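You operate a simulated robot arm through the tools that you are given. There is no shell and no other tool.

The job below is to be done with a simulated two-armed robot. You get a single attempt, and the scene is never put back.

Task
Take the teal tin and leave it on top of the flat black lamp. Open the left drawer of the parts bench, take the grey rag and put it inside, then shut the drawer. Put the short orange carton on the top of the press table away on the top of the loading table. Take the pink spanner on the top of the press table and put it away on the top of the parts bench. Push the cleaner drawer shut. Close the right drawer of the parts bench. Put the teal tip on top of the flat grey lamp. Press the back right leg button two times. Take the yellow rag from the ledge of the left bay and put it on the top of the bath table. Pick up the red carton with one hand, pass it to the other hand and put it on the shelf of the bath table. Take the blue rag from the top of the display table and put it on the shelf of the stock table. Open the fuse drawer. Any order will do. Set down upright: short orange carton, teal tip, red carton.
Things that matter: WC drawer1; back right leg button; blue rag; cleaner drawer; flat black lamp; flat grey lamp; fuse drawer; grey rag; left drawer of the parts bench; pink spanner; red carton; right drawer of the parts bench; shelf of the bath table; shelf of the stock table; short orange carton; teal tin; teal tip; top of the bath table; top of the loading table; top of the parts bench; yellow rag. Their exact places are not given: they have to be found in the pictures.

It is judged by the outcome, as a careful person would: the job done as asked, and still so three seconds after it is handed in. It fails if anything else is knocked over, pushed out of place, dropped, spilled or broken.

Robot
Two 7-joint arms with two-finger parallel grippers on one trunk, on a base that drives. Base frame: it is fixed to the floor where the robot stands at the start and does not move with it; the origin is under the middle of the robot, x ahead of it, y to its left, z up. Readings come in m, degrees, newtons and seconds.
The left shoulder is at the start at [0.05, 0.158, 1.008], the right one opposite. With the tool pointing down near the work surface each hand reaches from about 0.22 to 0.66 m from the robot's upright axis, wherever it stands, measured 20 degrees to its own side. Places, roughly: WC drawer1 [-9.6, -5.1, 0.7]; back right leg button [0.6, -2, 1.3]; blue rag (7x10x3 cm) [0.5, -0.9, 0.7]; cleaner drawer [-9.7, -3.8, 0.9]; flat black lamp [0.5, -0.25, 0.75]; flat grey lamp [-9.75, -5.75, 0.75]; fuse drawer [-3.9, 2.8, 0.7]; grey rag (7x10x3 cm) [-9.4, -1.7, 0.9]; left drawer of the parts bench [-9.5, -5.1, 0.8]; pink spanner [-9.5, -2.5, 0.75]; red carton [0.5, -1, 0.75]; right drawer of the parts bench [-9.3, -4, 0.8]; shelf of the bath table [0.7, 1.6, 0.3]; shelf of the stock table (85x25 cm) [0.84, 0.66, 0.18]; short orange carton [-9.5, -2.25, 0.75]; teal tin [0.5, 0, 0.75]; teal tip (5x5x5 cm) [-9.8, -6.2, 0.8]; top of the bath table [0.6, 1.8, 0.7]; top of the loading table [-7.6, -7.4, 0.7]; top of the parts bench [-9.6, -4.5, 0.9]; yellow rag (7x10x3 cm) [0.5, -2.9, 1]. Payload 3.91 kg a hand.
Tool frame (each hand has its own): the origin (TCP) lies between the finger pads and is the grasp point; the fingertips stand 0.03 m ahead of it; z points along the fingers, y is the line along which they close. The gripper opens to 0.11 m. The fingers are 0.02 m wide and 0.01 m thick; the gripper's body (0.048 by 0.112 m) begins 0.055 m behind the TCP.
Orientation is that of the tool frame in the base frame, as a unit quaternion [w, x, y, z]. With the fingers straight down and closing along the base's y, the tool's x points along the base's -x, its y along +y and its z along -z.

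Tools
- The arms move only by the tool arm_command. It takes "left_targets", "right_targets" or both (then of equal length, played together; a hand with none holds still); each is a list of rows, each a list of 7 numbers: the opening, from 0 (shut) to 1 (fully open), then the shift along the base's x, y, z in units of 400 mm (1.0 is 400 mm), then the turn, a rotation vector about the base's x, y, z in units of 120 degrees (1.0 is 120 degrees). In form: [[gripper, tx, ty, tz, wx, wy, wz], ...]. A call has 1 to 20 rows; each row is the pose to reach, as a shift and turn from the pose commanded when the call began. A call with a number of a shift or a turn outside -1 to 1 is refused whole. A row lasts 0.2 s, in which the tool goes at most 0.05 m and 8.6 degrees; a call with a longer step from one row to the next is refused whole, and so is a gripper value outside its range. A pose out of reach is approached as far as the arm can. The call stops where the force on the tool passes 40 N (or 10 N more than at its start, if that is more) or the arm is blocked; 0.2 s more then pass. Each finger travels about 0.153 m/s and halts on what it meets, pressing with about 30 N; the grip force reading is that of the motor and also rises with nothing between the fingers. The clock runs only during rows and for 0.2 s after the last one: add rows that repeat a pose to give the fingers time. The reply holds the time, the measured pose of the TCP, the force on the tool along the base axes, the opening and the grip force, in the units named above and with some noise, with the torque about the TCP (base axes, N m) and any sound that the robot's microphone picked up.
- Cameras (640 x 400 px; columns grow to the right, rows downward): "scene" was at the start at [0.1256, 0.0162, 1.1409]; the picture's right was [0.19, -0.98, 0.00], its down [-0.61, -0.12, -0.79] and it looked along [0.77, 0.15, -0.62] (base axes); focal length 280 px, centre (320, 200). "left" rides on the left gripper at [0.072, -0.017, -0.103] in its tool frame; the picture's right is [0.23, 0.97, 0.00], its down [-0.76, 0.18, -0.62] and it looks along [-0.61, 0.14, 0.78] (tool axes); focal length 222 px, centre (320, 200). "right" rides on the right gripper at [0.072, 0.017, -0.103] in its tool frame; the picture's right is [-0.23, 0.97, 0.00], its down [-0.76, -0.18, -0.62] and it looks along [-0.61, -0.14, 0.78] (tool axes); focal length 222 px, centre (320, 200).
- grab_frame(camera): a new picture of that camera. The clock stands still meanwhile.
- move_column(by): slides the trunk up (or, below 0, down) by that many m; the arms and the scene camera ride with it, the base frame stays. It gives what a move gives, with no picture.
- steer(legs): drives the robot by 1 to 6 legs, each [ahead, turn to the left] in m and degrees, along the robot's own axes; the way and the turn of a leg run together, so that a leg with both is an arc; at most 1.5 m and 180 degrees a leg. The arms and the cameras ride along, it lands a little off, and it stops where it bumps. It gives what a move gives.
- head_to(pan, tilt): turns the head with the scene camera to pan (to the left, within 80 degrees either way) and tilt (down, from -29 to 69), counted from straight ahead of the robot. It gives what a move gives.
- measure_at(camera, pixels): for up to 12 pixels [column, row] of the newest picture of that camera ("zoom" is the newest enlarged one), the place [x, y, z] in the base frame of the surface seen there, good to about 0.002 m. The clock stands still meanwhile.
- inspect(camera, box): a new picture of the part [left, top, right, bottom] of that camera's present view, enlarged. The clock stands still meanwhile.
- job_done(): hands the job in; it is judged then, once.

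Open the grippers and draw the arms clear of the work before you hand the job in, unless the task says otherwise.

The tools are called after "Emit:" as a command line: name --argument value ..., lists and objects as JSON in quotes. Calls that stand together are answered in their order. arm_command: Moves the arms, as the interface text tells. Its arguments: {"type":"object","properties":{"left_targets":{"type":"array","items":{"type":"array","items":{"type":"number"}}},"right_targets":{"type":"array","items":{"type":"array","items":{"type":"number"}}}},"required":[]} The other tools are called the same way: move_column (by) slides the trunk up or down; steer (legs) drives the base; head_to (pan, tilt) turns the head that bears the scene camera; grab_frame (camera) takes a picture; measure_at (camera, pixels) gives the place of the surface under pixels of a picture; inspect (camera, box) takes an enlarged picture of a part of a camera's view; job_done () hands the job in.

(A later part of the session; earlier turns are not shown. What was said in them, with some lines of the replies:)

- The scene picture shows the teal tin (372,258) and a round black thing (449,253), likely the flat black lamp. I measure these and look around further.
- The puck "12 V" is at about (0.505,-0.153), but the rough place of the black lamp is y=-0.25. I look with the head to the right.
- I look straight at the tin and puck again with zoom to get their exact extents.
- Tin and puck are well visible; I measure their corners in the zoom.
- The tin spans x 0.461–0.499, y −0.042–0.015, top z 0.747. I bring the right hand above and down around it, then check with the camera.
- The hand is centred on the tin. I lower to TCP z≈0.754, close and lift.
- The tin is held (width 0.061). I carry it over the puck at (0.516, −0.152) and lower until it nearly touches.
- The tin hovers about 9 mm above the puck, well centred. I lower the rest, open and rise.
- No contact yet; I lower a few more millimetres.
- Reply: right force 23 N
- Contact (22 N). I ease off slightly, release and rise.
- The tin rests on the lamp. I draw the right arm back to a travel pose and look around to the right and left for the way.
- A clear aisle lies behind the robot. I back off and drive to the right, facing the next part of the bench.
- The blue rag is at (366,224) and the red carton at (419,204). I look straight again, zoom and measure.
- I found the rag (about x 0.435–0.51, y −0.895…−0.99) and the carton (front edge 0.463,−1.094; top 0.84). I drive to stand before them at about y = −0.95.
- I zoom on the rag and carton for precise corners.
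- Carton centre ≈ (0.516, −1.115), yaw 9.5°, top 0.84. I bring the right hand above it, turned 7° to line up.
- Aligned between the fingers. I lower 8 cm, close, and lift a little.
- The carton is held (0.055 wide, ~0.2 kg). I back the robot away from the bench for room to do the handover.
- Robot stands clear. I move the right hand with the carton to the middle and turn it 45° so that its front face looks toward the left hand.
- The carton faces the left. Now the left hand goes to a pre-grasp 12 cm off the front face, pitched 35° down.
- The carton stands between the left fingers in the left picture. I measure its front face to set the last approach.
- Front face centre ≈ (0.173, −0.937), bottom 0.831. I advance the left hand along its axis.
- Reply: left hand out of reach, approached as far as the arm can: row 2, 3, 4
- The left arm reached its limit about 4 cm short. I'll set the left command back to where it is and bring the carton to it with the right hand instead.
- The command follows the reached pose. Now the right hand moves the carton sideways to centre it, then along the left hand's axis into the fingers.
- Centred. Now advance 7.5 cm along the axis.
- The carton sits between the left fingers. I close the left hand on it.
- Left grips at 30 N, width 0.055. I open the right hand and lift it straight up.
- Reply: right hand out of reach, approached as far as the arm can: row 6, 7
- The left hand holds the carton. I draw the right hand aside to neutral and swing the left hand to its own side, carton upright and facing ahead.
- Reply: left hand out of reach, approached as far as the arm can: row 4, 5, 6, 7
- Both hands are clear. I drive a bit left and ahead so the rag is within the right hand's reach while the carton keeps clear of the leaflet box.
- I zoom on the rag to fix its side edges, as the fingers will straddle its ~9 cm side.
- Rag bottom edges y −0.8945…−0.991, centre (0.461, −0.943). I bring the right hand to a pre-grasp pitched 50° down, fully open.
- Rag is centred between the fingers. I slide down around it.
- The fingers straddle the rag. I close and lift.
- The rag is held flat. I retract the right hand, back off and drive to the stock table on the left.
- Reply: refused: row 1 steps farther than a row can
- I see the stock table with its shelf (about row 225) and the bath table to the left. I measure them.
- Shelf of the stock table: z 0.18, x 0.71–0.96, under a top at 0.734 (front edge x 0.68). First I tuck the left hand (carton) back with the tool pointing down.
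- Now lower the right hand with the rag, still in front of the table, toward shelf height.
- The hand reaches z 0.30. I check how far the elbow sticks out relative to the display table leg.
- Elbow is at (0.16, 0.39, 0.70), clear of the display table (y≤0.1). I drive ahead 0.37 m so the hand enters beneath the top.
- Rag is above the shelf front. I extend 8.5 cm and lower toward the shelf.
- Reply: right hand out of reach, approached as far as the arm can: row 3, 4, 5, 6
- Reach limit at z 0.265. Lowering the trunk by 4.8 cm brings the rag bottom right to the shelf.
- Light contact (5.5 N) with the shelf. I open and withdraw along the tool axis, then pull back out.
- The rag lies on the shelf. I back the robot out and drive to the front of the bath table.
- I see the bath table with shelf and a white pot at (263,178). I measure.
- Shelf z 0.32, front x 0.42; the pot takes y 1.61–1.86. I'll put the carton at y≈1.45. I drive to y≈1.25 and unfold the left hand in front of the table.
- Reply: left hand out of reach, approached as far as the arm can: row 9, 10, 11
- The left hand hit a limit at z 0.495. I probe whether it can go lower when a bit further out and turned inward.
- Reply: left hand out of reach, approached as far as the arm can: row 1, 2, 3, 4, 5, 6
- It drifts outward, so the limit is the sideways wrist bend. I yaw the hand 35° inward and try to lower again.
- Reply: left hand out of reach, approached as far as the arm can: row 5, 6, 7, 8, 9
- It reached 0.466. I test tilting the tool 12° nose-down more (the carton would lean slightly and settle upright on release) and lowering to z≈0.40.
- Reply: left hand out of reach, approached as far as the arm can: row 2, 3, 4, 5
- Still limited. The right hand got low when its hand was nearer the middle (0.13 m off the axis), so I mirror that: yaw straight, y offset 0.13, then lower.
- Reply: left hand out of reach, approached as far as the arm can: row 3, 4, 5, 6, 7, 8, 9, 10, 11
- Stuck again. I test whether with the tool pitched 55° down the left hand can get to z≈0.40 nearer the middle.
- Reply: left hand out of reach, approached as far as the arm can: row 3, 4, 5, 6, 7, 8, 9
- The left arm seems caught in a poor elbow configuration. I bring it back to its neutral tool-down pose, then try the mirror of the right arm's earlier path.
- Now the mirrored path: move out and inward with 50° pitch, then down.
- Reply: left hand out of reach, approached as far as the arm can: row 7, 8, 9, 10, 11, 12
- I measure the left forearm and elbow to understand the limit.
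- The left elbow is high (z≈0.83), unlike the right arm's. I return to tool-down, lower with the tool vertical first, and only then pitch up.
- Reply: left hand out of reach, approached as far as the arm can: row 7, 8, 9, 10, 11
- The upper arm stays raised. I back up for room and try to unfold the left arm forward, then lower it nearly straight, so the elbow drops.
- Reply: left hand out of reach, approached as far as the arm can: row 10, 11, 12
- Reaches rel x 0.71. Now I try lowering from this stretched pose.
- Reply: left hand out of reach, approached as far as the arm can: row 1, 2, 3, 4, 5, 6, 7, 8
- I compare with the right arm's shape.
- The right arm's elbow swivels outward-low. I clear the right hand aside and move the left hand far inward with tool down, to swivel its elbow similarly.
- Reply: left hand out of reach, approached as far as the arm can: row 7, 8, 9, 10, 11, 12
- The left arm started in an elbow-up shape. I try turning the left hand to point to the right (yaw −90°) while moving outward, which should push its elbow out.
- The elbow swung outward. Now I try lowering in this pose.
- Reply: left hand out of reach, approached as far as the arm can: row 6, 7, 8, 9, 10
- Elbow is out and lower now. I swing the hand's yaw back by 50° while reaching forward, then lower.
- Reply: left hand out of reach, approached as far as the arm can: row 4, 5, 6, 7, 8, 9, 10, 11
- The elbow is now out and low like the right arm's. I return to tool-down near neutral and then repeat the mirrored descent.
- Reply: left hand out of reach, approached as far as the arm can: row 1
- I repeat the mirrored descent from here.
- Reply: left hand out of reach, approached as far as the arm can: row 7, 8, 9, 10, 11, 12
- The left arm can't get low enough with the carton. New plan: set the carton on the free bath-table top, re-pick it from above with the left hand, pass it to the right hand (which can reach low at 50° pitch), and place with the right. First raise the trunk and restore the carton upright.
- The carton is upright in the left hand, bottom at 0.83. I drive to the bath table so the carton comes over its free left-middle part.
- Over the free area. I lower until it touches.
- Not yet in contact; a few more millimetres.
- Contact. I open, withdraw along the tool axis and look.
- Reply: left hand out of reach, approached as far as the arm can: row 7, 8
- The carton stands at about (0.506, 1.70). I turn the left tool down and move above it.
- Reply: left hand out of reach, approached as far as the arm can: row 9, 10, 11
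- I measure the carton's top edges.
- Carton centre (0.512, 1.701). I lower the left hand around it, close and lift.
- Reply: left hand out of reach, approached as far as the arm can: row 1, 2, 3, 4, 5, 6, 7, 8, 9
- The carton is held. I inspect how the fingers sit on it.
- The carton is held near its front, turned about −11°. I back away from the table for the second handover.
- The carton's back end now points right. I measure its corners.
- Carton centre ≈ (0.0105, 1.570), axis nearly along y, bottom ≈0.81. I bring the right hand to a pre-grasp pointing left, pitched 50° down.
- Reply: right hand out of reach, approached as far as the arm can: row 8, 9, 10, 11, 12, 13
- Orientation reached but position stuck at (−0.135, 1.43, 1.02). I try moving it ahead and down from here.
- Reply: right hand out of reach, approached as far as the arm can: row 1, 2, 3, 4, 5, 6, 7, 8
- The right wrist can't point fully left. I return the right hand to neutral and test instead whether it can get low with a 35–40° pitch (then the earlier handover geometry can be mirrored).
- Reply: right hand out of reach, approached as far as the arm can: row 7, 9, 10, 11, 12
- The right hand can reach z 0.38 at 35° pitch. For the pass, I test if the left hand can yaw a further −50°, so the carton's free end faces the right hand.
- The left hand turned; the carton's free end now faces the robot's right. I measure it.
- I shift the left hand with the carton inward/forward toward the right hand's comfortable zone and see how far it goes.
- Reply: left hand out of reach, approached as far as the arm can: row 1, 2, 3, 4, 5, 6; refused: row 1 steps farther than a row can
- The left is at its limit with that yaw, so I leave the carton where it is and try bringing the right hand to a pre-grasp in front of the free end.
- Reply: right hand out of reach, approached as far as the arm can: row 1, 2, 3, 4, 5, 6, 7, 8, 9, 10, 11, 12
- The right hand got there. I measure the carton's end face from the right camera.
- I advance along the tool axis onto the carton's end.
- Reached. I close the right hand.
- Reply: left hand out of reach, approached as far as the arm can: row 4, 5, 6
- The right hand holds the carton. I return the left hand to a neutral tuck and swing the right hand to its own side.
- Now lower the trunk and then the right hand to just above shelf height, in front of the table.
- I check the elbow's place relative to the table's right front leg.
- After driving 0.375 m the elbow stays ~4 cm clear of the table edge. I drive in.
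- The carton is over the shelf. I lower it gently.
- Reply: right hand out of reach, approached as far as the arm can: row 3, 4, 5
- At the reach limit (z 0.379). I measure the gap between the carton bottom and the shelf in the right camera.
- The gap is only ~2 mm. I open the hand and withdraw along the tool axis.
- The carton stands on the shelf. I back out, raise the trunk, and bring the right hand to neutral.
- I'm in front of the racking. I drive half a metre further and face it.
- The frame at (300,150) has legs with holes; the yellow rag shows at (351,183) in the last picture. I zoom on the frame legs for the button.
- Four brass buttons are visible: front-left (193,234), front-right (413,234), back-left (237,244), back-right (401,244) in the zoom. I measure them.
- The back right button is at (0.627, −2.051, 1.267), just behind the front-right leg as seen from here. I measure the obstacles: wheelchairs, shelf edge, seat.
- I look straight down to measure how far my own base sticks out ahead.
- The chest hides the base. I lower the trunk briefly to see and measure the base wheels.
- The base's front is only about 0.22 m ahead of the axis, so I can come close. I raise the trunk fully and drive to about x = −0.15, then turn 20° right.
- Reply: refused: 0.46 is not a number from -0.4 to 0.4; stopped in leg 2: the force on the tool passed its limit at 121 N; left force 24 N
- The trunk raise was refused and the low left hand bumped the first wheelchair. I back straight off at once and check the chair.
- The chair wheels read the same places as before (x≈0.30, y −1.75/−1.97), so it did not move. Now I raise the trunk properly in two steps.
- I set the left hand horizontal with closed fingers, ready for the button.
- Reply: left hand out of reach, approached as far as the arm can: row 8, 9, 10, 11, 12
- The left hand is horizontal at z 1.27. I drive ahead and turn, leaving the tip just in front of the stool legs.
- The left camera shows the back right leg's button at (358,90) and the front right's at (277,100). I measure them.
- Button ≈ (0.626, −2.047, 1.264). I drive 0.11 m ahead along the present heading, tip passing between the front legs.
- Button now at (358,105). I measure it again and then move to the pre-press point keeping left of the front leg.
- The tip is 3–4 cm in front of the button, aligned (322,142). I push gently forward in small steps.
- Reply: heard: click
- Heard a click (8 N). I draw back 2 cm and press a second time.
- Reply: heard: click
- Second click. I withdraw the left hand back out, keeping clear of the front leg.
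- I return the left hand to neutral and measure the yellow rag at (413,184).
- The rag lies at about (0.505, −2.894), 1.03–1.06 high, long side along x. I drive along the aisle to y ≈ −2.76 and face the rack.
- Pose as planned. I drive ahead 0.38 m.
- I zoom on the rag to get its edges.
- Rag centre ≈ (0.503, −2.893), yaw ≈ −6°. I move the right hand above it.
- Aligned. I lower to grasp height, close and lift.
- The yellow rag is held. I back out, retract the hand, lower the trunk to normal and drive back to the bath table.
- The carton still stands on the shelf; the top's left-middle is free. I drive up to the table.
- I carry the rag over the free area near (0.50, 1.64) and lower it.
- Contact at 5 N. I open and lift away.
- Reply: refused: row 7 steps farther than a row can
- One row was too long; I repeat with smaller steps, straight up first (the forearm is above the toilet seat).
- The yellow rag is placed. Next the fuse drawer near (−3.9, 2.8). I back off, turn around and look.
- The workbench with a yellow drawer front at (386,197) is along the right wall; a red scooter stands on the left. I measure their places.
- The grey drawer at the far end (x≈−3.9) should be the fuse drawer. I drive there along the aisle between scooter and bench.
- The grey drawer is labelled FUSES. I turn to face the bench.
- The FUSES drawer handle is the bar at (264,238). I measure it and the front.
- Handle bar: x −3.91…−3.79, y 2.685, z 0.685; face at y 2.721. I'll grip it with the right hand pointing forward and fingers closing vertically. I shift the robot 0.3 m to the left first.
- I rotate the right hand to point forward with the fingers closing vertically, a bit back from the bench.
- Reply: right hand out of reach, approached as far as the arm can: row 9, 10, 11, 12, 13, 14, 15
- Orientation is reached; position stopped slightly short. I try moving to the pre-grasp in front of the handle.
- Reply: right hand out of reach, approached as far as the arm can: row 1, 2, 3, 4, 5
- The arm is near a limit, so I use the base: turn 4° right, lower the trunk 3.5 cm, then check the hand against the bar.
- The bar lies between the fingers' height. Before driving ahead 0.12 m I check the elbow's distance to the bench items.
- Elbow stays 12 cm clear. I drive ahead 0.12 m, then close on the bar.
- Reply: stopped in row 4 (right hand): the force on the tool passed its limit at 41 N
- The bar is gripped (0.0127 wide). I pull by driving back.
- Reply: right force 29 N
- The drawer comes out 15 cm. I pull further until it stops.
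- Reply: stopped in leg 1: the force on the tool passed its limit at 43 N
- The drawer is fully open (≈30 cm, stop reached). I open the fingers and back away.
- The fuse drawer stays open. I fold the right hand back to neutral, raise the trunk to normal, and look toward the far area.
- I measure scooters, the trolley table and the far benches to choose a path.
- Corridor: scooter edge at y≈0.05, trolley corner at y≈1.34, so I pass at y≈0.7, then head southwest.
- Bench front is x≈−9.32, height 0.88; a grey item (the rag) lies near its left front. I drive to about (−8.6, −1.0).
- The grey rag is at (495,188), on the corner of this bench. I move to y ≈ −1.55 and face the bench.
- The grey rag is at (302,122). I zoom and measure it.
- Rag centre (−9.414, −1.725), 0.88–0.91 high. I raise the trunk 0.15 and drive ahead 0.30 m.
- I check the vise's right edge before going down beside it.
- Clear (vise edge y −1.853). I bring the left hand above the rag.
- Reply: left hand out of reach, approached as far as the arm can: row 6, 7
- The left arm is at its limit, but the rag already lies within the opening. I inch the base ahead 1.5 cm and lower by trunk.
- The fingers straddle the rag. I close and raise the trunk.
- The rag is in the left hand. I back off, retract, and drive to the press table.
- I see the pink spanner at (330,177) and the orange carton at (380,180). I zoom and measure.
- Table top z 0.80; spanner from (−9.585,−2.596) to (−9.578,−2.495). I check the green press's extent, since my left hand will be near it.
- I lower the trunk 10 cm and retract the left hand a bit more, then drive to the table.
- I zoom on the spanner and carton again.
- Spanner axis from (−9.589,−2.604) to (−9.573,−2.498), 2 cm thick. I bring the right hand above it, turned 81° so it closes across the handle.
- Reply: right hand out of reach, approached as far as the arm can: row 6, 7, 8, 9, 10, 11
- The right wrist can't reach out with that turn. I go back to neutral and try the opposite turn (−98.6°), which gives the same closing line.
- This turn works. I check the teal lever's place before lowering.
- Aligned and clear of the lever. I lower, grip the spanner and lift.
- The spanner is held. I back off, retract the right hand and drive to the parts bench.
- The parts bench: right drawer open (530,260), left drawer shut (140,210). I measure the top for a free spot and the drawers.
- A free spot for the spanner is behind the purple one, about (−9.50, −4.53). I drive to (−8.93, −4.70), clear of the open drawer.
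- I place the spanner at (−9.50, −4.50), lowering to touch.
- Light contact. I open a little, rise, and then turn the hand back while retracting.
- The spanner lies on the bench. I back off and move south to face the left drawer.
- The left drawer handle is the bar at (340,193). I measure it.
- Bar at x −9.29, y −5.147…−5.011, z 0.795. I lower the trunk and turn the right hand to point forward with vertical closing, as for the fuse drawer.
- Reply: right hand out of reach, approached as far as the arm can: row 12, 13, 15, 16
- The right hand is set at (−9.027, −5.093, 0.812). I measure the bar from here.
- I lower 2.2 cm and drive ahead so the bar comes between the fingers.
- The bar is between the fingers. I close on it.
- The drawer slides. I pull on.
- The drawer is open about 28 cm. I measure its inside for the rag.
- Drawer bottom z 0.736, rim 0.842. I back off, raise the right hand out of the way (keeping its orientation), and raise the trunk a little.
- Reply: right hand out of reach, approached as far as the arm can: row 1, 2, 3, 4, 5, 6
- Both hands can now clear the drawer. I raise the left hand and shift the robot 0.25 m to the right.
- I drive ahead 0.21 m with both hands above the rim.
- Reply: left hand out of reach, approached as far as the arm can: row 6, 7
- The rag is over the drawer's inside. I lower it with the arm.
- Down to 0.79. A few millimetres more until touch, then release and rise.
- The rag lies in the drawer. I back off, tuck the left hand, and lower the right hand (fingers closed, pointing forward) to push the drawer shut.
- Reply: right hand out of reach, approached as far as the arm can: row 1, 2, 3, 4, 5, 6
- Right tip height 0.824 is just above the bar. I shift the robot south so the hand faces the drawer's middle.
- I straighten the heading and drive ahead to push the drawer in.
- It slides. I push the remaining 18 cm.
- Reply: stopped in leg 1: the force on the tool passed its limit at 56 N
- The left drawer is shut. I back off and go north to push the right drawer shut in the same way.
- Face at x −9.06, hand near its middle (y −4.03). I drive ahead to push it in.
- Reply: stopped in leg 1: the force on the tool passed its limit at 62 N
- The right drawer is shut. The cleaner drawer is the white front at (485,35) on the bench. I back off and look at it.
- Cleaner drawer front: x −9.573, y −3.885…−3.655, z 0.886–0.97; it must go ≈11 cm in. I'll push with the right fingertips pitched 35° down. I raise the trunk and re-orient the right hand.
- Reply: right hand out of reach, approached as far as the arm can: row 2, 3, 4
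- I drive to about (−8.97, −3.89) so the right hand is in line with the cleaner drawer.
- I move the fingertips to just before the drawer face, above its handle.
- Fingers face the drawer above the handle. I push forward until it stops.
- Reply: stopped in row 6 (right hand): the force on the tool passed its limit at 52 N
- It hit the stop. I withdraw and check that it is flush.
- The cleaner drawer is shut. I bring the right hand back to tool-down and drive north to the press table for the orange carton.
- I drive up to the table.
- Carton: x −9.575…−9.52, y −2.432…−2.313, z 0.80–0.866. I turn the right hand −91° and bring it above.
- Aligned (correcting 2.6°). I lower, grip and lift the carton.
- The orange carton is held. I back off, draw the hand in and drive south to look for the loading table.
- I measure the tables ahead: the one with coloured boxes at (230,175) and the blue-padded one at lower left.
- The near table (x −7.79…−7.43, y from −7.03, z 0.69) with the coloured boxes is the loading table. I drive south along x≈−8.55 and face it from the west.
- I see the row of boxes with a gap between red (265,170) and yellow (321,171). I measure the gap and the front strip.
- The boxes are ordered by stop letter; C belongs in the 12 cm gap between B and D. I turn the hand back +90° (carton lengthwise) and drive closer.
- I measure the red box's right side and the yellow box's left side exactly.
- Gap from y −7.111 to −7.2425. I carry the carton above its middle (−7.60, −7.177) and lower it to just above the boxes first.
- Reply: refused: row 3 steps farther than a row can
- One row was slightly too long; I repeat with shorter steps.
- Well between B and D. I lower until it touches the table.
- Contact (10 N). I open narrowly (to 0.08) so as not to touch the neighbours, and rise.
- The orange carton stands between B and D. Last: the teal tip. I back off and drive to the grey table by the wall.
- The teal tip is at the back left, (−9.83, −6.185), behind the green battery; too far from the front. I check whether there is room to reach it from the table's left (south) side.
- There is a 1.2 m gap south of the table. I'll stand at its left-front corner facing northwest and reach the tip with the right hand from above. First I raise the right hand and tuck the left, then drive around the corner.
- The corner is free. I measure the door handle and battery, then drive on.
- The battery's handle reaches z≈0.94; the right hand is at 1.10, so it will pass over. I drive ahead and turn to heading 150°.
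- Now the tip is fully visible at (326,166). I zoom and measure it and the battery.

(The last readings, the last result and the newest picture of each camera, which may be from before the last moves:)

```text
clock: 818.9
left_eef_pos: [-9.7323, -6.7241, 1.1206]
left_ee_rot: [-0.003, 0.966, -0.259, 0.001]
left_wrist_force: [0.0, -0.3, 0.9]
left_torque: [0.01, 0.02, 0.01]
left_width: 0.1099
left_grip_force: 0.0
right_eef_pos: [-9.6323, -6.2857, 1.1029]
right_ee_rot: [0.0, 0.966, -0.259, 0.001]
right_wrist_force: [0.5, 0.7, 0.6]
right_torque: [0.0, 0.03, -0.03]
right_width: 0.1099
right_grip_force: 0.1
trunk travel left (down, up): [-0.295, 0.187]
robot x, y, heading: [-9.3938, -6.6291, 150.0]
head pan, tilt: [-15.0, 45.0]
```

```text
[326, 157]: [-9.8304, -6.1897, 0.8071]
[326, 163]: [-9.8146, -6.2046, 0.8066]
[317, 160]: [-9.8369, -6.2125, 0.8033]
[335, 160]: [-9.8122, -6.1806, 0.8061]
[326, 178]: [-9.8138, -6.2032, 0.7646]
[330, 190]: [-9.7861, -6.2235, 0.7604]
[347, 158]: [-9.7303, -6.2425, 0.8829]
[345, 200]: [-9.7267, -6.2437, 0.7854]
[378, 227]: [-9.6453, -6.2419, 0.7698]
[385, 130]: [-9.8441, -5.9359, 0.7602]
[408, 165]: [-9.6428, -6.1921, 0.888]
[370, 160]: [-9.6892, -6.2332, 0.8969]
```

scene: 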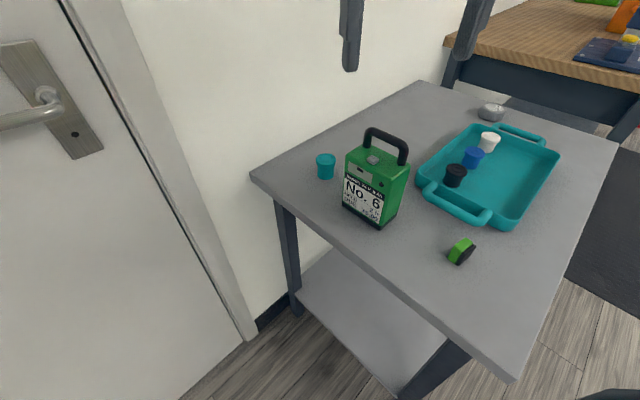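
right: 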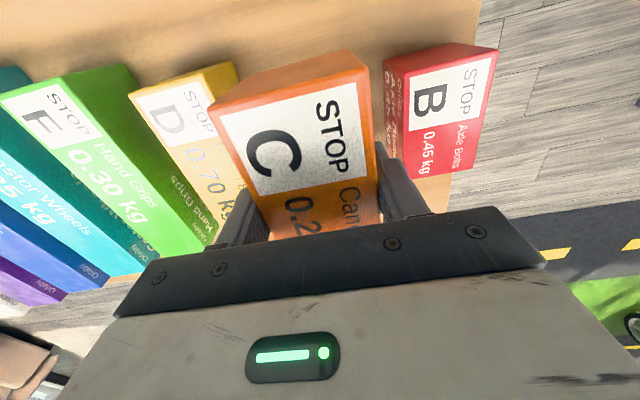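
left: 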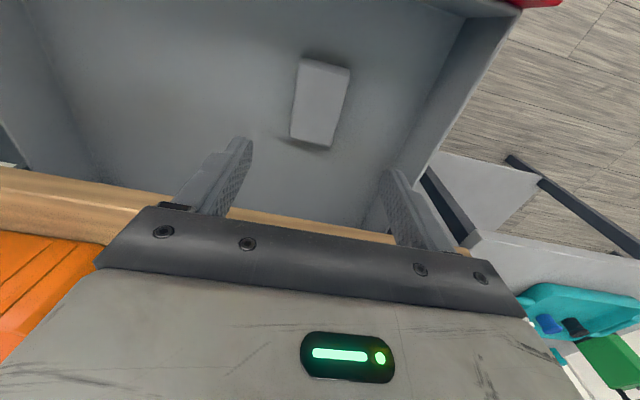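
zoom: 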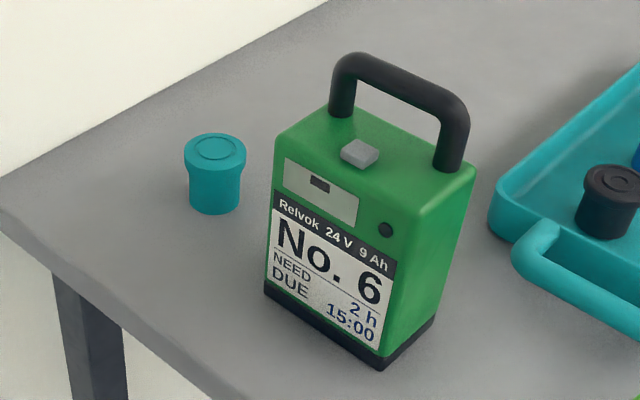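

Tip centre ≈ (−9.829, −6.193), top 0.807; battery to x −9.73. I move the right hand above it at safe height, turned −55°, then lower to 0.93.

Emit:
arm_command --right_targets '[[0.9, -0.07, 0.033, 0, 0, 0, -0.065], [0.8, -0.14, 0.066, 0, 0, 0, -0.13], [0.7, -0.21, 0.099, 0, 0, 0, -0.196], [0.65, -0.28, 0.131, 0, 0, 0, -0.262], [0.65, -0.35, 0.164, 0, 0, 0, -0.327], [0.65, -0.42, 0.197, 0, 0, 0, -0.393], [0.65, -0.491, 0.23, 0, 0, 0, -0.458], [0.65, -0.491, 0.23, -0.11, 0, 0, -0.458], [0.65, -0.491, 0.23, -0.22, 0, 0, -0.458], [0.65, -0.491, 0.23, -0.33, 0, 0, -0.458], [0.65, -0.491, 0.23, -0.4325, 0, 0, -0.458], [0.65, -0.491, 0.23, -0.4325, 0, 0, -0.458]]'

Emit:
grab_frame --camera "right"

Emit:
grab_frame --camera "scene"

```text
clock: 821.5
left_eef_pos: [-9.7325, -6.7235, 1.1209]
left_ee_rot: [-0.002, 0.966, -0.26, 0.001]
left_wrist_force: [0.4, -0.3, 0.6]
left_torque: [-0.01, 0.02, -0.02]
left_width: 0.1101
left_grip_force: 0.1
right_eef_pos: [-9.8275, -6.1931, 0.9299]
right_ee_rot: [0.001, 0.736, -0.677, 0.0]
right_wrist_force: [0.1, 0.6, 0.2]
right_torque: [0.0, 0.02, 0.02]
right_width: 0.0715
right_grip_force: 0.0
right hand out of reach, approached as far as the arm can: row 7
trunk travel left (down, up): [-0.295, 0.187]
robot x, y, heading: [-9.3979, -6.6302, 149.9]
head pan, tilt: [-15.0, 45.0]
```

```text
taken
```

right: 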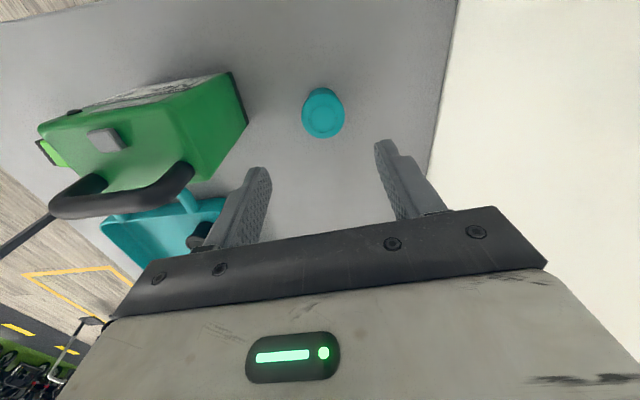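

```text
taken
```

scene: 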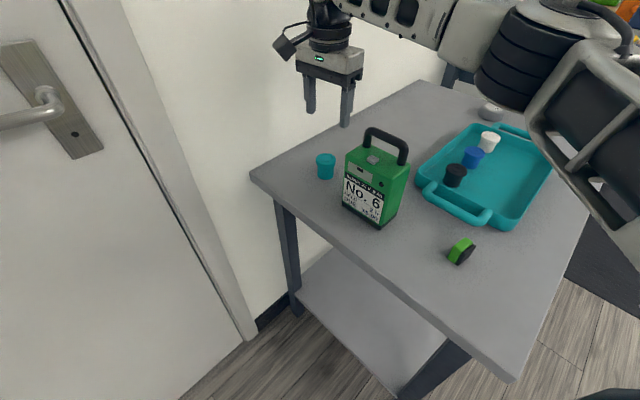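

Emit:
measure_at --camera "right" --pixels '[[323, 90], [323, 118], [306, 105], [342, 105], [323, 103]]'

```text
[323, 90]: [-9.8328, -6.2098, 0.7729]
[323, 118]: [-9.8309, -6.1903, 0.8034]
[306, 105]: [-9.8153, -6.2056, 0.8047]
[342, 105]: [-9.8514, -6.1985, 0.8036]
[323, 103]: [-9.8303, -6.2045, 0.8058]
```

Tip lid centre ≈ (−9.833, −6.196). I correct 5 mm, lower to 0.805, close and lift.

Emit:
arm_command --right_targets '[[0.65, -0.012, -0.007, -0.08, 0, 0, 0], [0.65, -0.012, -0.007, -0.18, 0, 0, 0], [0.65, -0.012, -0.007, -0.27, 0, 0, 0], [0.65, -0.012, -0.007, -0.315, 0, 0, 0], [0.65, -0.012, -0.007, -0.315, 0, 0, 0], [0.4, -0.012, -0.007, -0.315, 0, 0, 0], [0.2, -0.012, -0.007, -0.315, 0, 0, 0], [0.2, -0.012, -0.007, -0.315, 0, 0, 0], [0.2, -0.012, -0.007, -0.22, 0, 0, 0], [0.2, -0.012, -0.007, -0.12, 0, 0, 0], [0.2, -0.012, -0.007, 0, 0, 0, 0], [0.2, -0.012, -0.007, 0.12, 0, 0, 0], [0.2, -0.012, -0.007, 0.24, 0, 0, 0], [0.2, -0.012, -0.007, 0.36, 0, 0, 0]]'

Emit:
grab_frame --camera "right"

Emit:
grab_frame --camera "scene"

```text
clock: 824.5
left_eef_pos: [-9.7317, -6.7238, 1.1211]
left_ee_rot: [-0.003, 0.966, -0.26, 0.0]
left_wrist_force: [0.2, 0.2, 0.8]
left_torque: [-0.05, -0.02, -0.01]
left_width: 0.1101
left_grip_force: 0.0
right_eef_pos: [-9.8292, -6.1954, 1.0735]
right_ee_rot: [0.001, 0.738, -0.674, 0.001]
right_wrist_force: [0.7, 0.0, 0.3]
right_torque: [-0.02, 0.02, 0.0]
right_width: 0.0434
right_grip_force: 30.1
right hand out of reach, approached as far as the arm can: row 14
trunk travel left (down, up): [-0.295, 0.187]
robot x, y, heading: [-9.3939, -6.6308, 150.0]
head pan, tilt: [-15.0, 45.0]
```

```text
taken
```

right: 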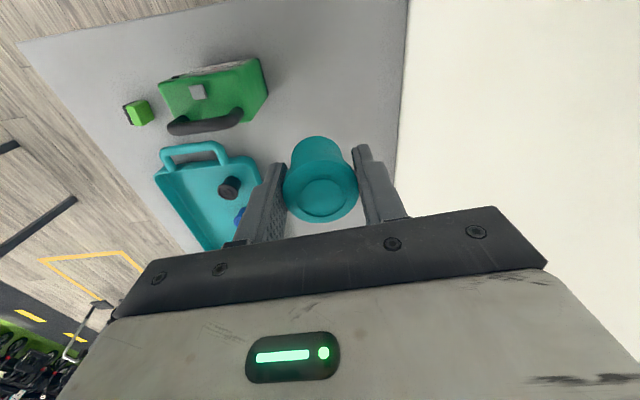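

```text
taken
```

scene: 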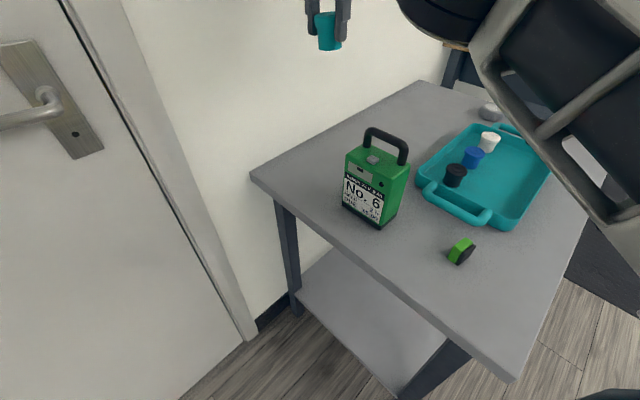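

The tip is lifted. I check that it hangs straight.

Emit:
inspect --camera "scene" --box '[280, 0, 380, 70]'

```text
5.71 times, centred on (330, 35) of scene
```

zoom: 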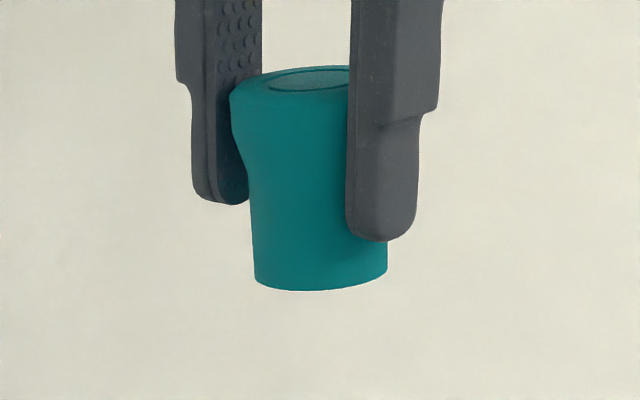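

Good enough (nearly level). I retract the hand over the battery at height, then drive back around to the table's front near the lamp.

Emit:
arm_command --right_targets '[[0.2, 0.07, -0.033, 0.03, 0, 0, 0.065], [0.2, 0.14, -0.066, 0.05, 0, 0, 0.13], [0.2, 0.21, -0.099, 0.06, 0, 0, 0.196], [0.2, 0.28, -0.131, 0.06, 0, 0, 0.262], [0.2, 0.35, -0.164, 0.06, 0, 0, 0.327], [0.2, 0.42, -0.197, 0.06, 0, 0, 0.393], [0.2, 0.491, -0.23, 0.06, 0, 0, 0.458]]'

Emit:
steer --legs '[[0, 16], [-0.73, 0], [0, -81], [1.01, 0], [0, 95]]'

Emit:
head_to --pan 0 --tilt 35

Emit:
grab_frame --camera "scene"

```text
clock: 826.0
left_eef_pos: [-9.7327, -6.7243, 1.1222]
left_ee_rot: [-0.002, 0.966, -0.258, 0.002]
left_wrist_force: [0.8, -0.2, 0.1]
left_torque: [0.03, 0.01, -0.01]
left_width: 0.1102
left_grip_force: 0.0
right_eef_pos: [-9.6342, -6.2888, 1.095]
right_ee_rot: [0.0, 0.966, -0.259, 0.002]
right_wrist_force: [-0.2, -0.7, -0.1]
right_torque: [-0.01, 0.03, 0.01]
right_width: 0.0429
right_grip_force: 30.1
right hand out of reach, approached as far as the arm can: row 1, 2, 3
trunk travel left (down, up): [-0.295, 0.187]
robot x, y, heading: [-9.3979, -6.6341, 149.9]
head pan, tilt: [-15.0, 45.0]
```

```text
clock: 843.1
left_eef_pos: [-8.8605, -6.0337, 1.1207]
left_ee_rot: [-0.003, 0.999, -0.033, 0.001]
left_wrist_force: [0.4, -0.4, -0.5]
left_torque: [-0.02, -0.02, -0.01]
left_width: 0.11
left_grip_force: 0.0
right_eef_pos: [-8.9658, -5.6021, 1.0958]
right_ee_rot: [0.0, 0.999, -0.032, 0.0]
right_wrist_force: [-0.3, -0.8, -0.3]
right_torque: [-0.01, -0.02, 0.01]
right_width: 0.0429
right_grip_force: 30.1
trunk travel left (down, up): [-0.295, 0.187]
robot x, y, heading: [-8.6003, -5.8011, 176.1]
head pan, tilt: [-15.0, 45.0]
```

```text
clock: 843.9
left_eef_pos: [-8.8603, -6.0339, 1.1216]
left_ee_rot: [-0.002, 1.0, -0.032, 0.001]
left_wrist_force: [0.3, -0.5, 0.1]
left_torque: [0.06, 0.01, 0.02]
left_width: 0.1102
left_grip_force: 0.1
right_eef_pos: [-8.965, -5.6022, 1.0953]
right_ee_rot: [-0.001, 1.0, -0.031, 0.001]
right_wrist_force: [-0.3, 0.6, -0.3]
right_torque: [-0.03, -0.03, 0.03]
right_width: 0.0431
right_grip_force: 29.9
trunk travel left (down, up): [-0.295, 0.187]
robot x, y, heading: [-8.5981, -5.7995, 176.4]
head pan, tilt: [0.0, 35.0]
```

```text
taken
```

scene: 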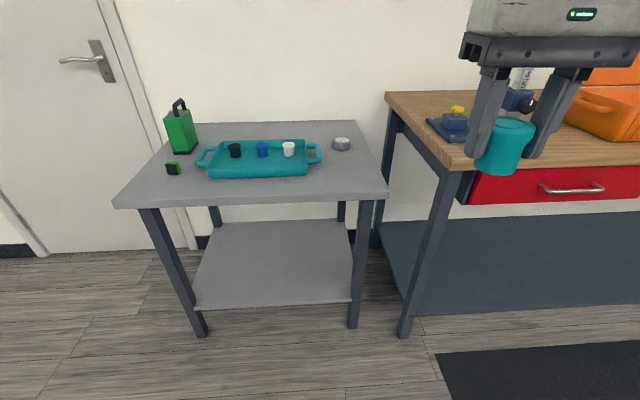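

I drive up to the table so the lamp is in reach of the right hand.

Emit:
steer --legs '[[0, 3.6], [0.51, 0]]'

Emit:
head_to --pan -8 --tilt 48

Emit:
grab_frame --camera "scene"

Emit:
inspect --camera "scene" --box '[300, 60, 460, 180]'

```text
clock: 847.3
left_eef_pos: [-9.3455, -6.0491, 1.1215]
left_ee_rot: [-0.003, 1.0, -0.001, 0.001]
left_wrist_force: [0.4, -1.1, 0.1]
left_torque: [-0.03, -0.02, -0.02]
left_width: 0.1098
left_grip_force: 0.0
right_eef_pos: [-9.4785, -5.6224, 1.0942]
right_ee_rot: [0.0, 1.0, -0.001, 0.0]
right_wrist_force: [-0.3, 0.9, -0.2]
right_torque: [0.0, -0.01, -0.02]
right_width: 0.0431
right_grip_force: 30.2
trunk travel left (down, up): [-0.295, 0.187]
robot x, y, heading: [-9.1015, -5.8038, 180.0]
head pan, tilt: [0.0, 35.0]
```

```text
clock: 848.0
left_eef_pos: [-9.3458, -6.0489, 1.1215]
left_ee_rot: [-0.003, 1.0, -0.001, 0.001]
left_wrist_force: [-0.6, -0.6, 1.4]
left_torque: [0.0, 0.01, 0.05]
left_width: 0.1101
left_grip_force: 0.0
right_eef_pos: [-9.477, -5.6234, 1.095]
right_ee_rot: [-0.001, 1.0, -0.001, 0.0]
right_wrist_force: [-0.7, -0.9, -0.4]
right_torque: [0.0, 0.02, 0.0]
right_width: 0.0433
right_grip_force: 29.2
trunk travel left (down, up): [-0.295, 0.187]
robot x, y, heading: [-9.1017, -5.8032, 179.9]
head pan, tilt: [-8.0, 48.0]
```

```text
taken
```

scene: 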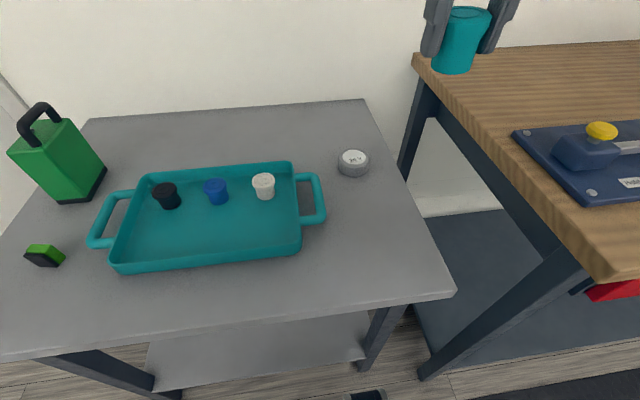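

```text
3.33 times, centred on (380, 120) of scene
```

zoom: 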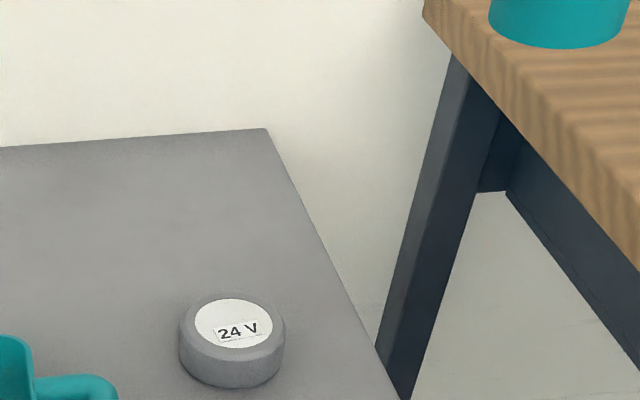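

Emit:
measure_at --camera "zoom" --pixels '[[232, 297], [237, 356], [183, 325], [283, 325], [235, 325], [235, 385], [565, 47], [500, 35]]'

```text
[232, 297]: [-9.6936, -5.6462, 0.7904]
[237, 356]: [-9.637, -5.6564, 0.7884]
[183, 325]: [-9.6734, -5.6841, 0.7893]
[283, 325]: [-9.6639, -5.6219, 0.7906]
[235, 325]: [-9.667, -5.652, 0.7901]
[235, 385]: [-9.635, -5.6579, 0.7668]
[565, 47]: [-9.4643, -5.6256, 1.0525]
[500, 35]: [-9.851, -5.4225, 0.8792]
```

Lamp centre (−9.666, −5.652), top 0.790. I bring the tip above it.

Emit:
arm_command --right_targets '[[0.2, -0.1, -0.015, -0.04, 0, 0, 0], [0.2, -0.2, -0.03, -0.09, 0, 0, 0], [0.2, -0.3, -0.045, -0.14, 0, 0, 0], [0.2, -0.4, -0.06, -0.19, 0, 0, 0], [0.2, -0.471, -0.0725, -0.27, 0, 0, 0], [0.2, -0.471, -0.0725, -0.37, 0, 0, 0], [0.2, -0.471, -0.0725, -0.47, 0, 0, 0], [0.2, -0.471, -0.0725, -0.56, 0, 0, 0], [0.2, -0.471, -0.0725, -0.6, 0, 0, 0], [0.2, -0.471, -0.0725, -0.6, 0, 0, 0]]'

Emit:
grab_frame --camera "right"

Emit:
inspect --camera "scene" --box '[290, 70, 430, 200]'

```text
clock: 850.2
left_eef_pos: [-9.3455, -6.0491, 1.1205]
left_ee_rot: [-0.002, 1.0, -0.001, 0.001]
left_wrist_force: [-0.3, 0.3, 1.4]
left_torque: [-0.01, -0.03, 0.01]
left_width: 0.1102
left_grip_force: 0.0
right_eef_pos: [-9.6664, -5.6526, 0.8549]
right_ee_rot: [0.0, 1.0, -0.001, 0.0]
right_wrist_force: [-0.3, 0.0, -0.9]
right_torque: [0.01, 0.01, 0.0]
right_width: 0.0433
right_grip_force: 29.9
trunk travel left (down, up): [-0.295, 0.187]
robot x, y, heading: [-9.0998, -5.8009, 179.9]
head pan, tilt: [-8.0, 48.0]
```

```text
taken
```

right: 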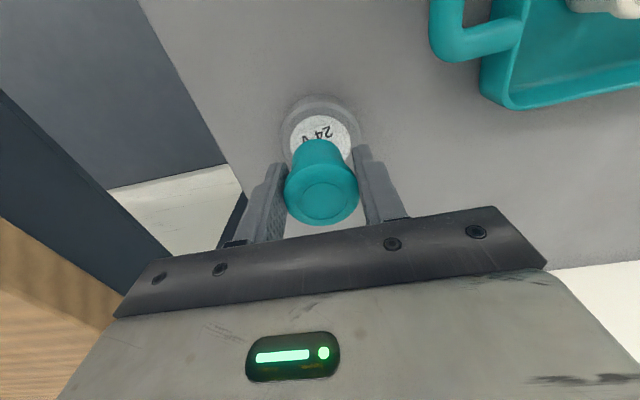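

```text
3.08 times, centred on (360, 135) of scene
```

zoom: 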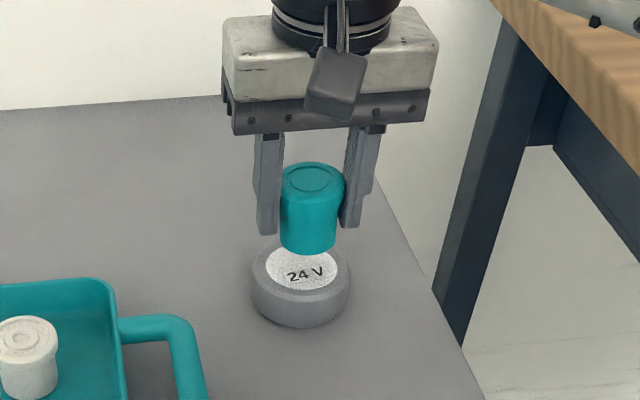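

Tip is 2 cm above the lamp, centred. I lower until it touches.

Emit:
arm_command --right_targets '[[0.2, 0, 0, -0.02, 0, 0, 0], [0.2, 0, 0, -0.035, 0, 0, 0], [0.2, 0, 0, -0.042, 0, 0, 0], [0.2, 0, 0, -0.048, 0, 0, 0], [0.2, 0, 0, -0.048, 0, 0, 0]]'

Emit:
inspect --camera "scene" --box '[290, 70, 430, 200]'

```text
clock: 851.4
left_eef_pos: [-9.3457, -6.048, 1.1221]
left_ee_rot: [-0.003, 1.0, -0.002, 0.001]
left_wrist_force: [0.4, 0.7, 0.0]
left_torque: [0.01, 0.0, -0.01]
left_width: 0.11
left_grip_force: 0.1
right_eef_pos: [-9.6663, -5.6523, 0.8374]
right_ee_rot: [0.001, 1.0, -0.001, 0.0]
right_wrist_force: [-0.9, 0.0, 0.2]
right_torque: [-0.01, 0.0, -0.05]
right_width: 0.0428
right_grip_force: 29.6
trunk travel left (down, up): [-0.295, 0.187]
robot x, y, heading: [-9.1006, -5.8043, 179.9]
head pan, tilt: [-8.0, 48.0]
```

```text
3.08 times, centred on (360, 135) of scene
```

zoom: 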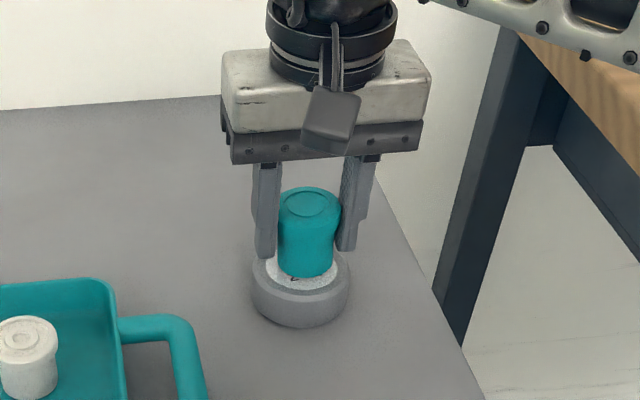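

Emit:
arm_command --right_targets '[[0.2, 0, 0, -0.005, 0, 0, 0], [0.2, 0, 0, -0.01, 0, 0, 0], [0.2, 0, 0, -0.01, 0, 0, 0]]'

```text
clock: 852.2
left_eef_pos: [-9.3453, -6.0481, 1.122]
left_ee_rot: [-0.003, 1.0, -0.002, 0.0]
left_wrist_force: [0.0, -0.6, -0.2]
left_torque: [-0.02, -0.01, -0.01]
left_width: 0.1101
left_grip_force: 0.1
right_eef_pos: [-9.6662, -5.6527, 0.834]
right_ee_rot: [0.001, 1.0, -0.002, -0.002]
right_wrist_force: [0.2, 1.2, 5.4]
right_torque: [-0.07, 0.09, -0.02]
right_width: 0.0433
right_grip_force: 30.1
trunk travel left (down, up): [-0.295, 0.187]
robot x, y, heading: [-9.0989, -5.8001, 179.9]
head pan, tilt: [-8.0, 48.0]
```

Contact (5 N). I open slowly and rise straight up.

Emit:
arm_command --right_targets '[[0.42, 0, 0, 0, 0, 0, 0], [0.5, 0, 0, 0, 0, 0, 0], [0.6, 0, 0, 0, 0, 0, 0], [0.7, 0, 0, 0, 0, 0, 0], [0.7, 0, 0, 0.08, 0, 0, 0], [0.7, 0, 0, 0.18, 0, 0, 0], [0.8, 0, 0, 0.28, 0, 0, 0], [0.9, 0.02, 0, 0.38, 0, 0, 0], [1, 0.1, 0, 0.44, 0, 0, 0], [1, 0.2, 0.01, 0.48, 0, 0, 0], [1, 0.3, 0.02, 0.5, 0, 0, 0]]'

Emit:
inspect --camera "scene" --box '[290, 70, 430, 200]'

```text
clock: 854.6
left_eef_pos: [-9.3461, -6.0491, 1.1221]
left_ee_rot: [-0.003, 1.0, -0.001, 0.0]
left_wrist_force: [0.7, -0.3, 0.8]
left_torque: [-0.02, -0.01, -0.01]
left_width: 0.1098
left_grip_force: 0.1
right_eef_pos: [-9.5447, -5.6423, 1.0318]
right_ee_rot: [-0.001, 1.0, -0.001, 0.0]
right_wrist_force: [-0.6, -0.2, -0.8]
right_torque: [-0.02, 0.03, -0.02]
right_width: 0.1102
right_grip_force: 0.1
trunk travel left (down, up): [-0.295, 0.187]
robot x, y, heading: [-9.0996, -5.8008, 179.9]
head pan, tilt: [-8.0, 48.0]
```

```text
3.08 times, centred on (360, 135) of scene
```

zoom: 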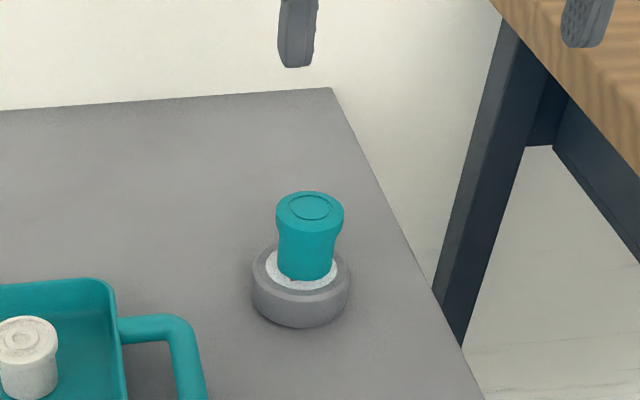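

The teal tip stands on the lamp. I back away and take a last look at the parts bench.

Emit:
steer --legs '[[-0.5, 0], [0, -40]]'

Emit:
head_to --pan 0 --tilt 25

Emit:
grab_frame --camera "scene"

Emit:
head_to --pan 35 --tilt 30

Emit:
grab_frame --camera "scene"

```text
clock: 859.5
left_eef_pos: [-8.9454, -5.8304, 1.122]
left_ee_rot: [-0.002, 0.939, -0.345, 0.002]
left_wrist_force: [0.0, -0.7, -0.6]
left_torque: [-0.01, 0.03, 0.0]
left_width: 0.1102
left_grip_force: 0.1
right_eef_pos: [-8.8371, -5.3916, 1.0321]
right_ee_rot: [0.0, 0.939, -0.345, 0.0]
right_wrist_force: [0.0, 0.4, 0.2]
right_torque: [0.03, 0.0, 0.02]
right_width: 0.1102
right_grip_force: 0.1
trunk travel left (down, up): [-0.295, 0.187]
robot x, y, heading: [-8.5983, -5.801, 139.5]
head pan, tilt: [-8.0, 48.0]
```

```text
clock: 860.3
left_eef_pos: [-8.9465, -5.8309, 1.1225]
left_ee_rot: [-0.002, 0.939, -0.344, 0.002]
left_wrist_force: [0.5, -0.1, -0.2]
left_torque: [0.01, 0.01, -0.01]
left_width: 0.1101
left_grip_force: 0.1
right_eef_pos: [-8.8373, -5.3914, 1.0313]
right_ee_rot: [-0.001, 0.939, -0.344, 0.0]
right_wrist_force: [-0.4, -0.1, 0.6]
right_torque: [0.0, -0.01, 0.01]
right_width: 0.11
right_grip_force: 0.0
trunk travel left (down, up): [-0.295, 0.187]
robot x, y, heading: [-8.5982, -5.8036, 139.6]
head pan, tilt: [0.0, 25.0]
```

```text
taken
```

scene: 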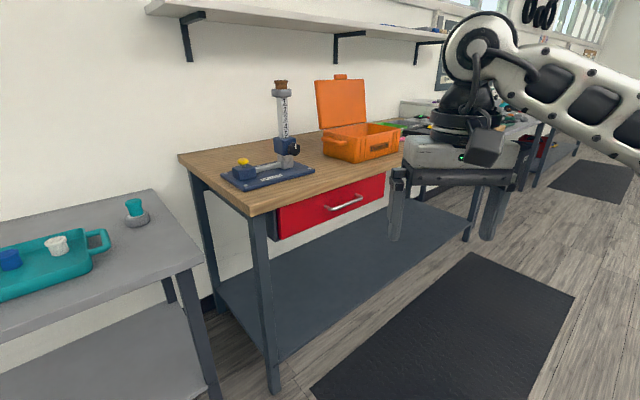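

```text
clock: 861.4
left_eef_pos: [-8.9451, -5.8314, 1.1211]
left_ee_rot: [-0.002, 0.939, -0.344, 0.002]
left_wrist_force: [-0.2, 0.4, 0.0]
left_torque: [0.02, -0.01, -0.02]
left_width: 0.1099
left_grip_force: 0.0
right_eef_pos: [-8.8367, -5.3924, 1.0335]
right_ee_rot: [0.0, 0.939, -0.344, 0.0]
right_wrist_force: [0.2, 0.0, -0.7]
right_torque: [0.01, -0.05, 0.0]
right_width: 0.1101
right_grip_force: 0.0
trunk travel left (down, up): [-0.295, 0.187]
robot x, y, heading: [-8.5999, -5.8032, 139.7]
head pan, tilt: [35.0, 30.0]
```

```text
taken
```

scene: 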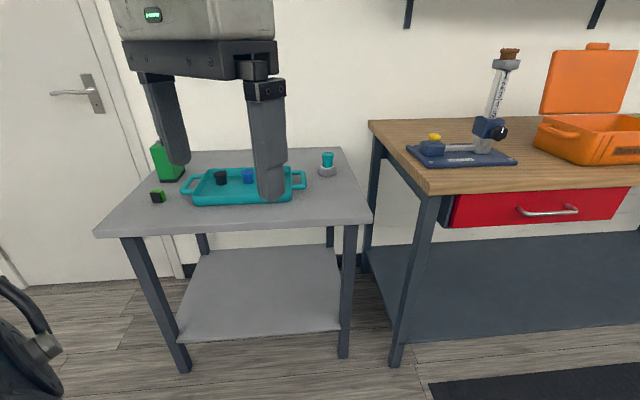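

All the work is in place: left drawer shut, tip on the lamp, both grippers open and clear. I hand the job in.

Emit:
job_done

```text
The job is handed in.
```

I did every item on the list and handed the job in. The result of the judging hasn't come back.

- **Teal tin:** it sits on top of the flat black lamp.
- **Grey rag:** I opened the left drawer of the parts bench, laid the rag inside and pushed the drawer shut.
- **Orange carton:** it stands upright on the loading table, in the gap between boxes B and D.
- **Pink spanner:** it lies on top of the parts bench, next to the purple one.
- **Cleaner drawer and right drawer:** both are pushed in to their stops.
- **Teal tip:** it stands upright on the flat grey lamp.
- **Back right leg button:** I pressed it twice and heard a click each time.
- **Yellow rag:** it is on the bath table top.
- **Red carton:** it stands upright on the bath table shelf. The left arm could not get low enough for the shelf. So after the first pass I set the carton on the bath table top, picked it up with the left hand, and passed it to the right hand, which put it on the shelf.
- **Blue rag:** it is on the stock table shelf.
- **Fuse drawer:** it is open all the way, about 30 cm.

While I was near the racking, the left hand bumped one of the wheelchairs at 121 N because a trunk raise had been refused and I drove on anyway. I backed off straight away. The chair's wheels measured in the same place afterwards, so it did not appear to have moved.

I confirmed the left drawer and the teal tip in a last look before handing in. I did not go back to check the items at the display, stock and bath tables or the fuse bench.
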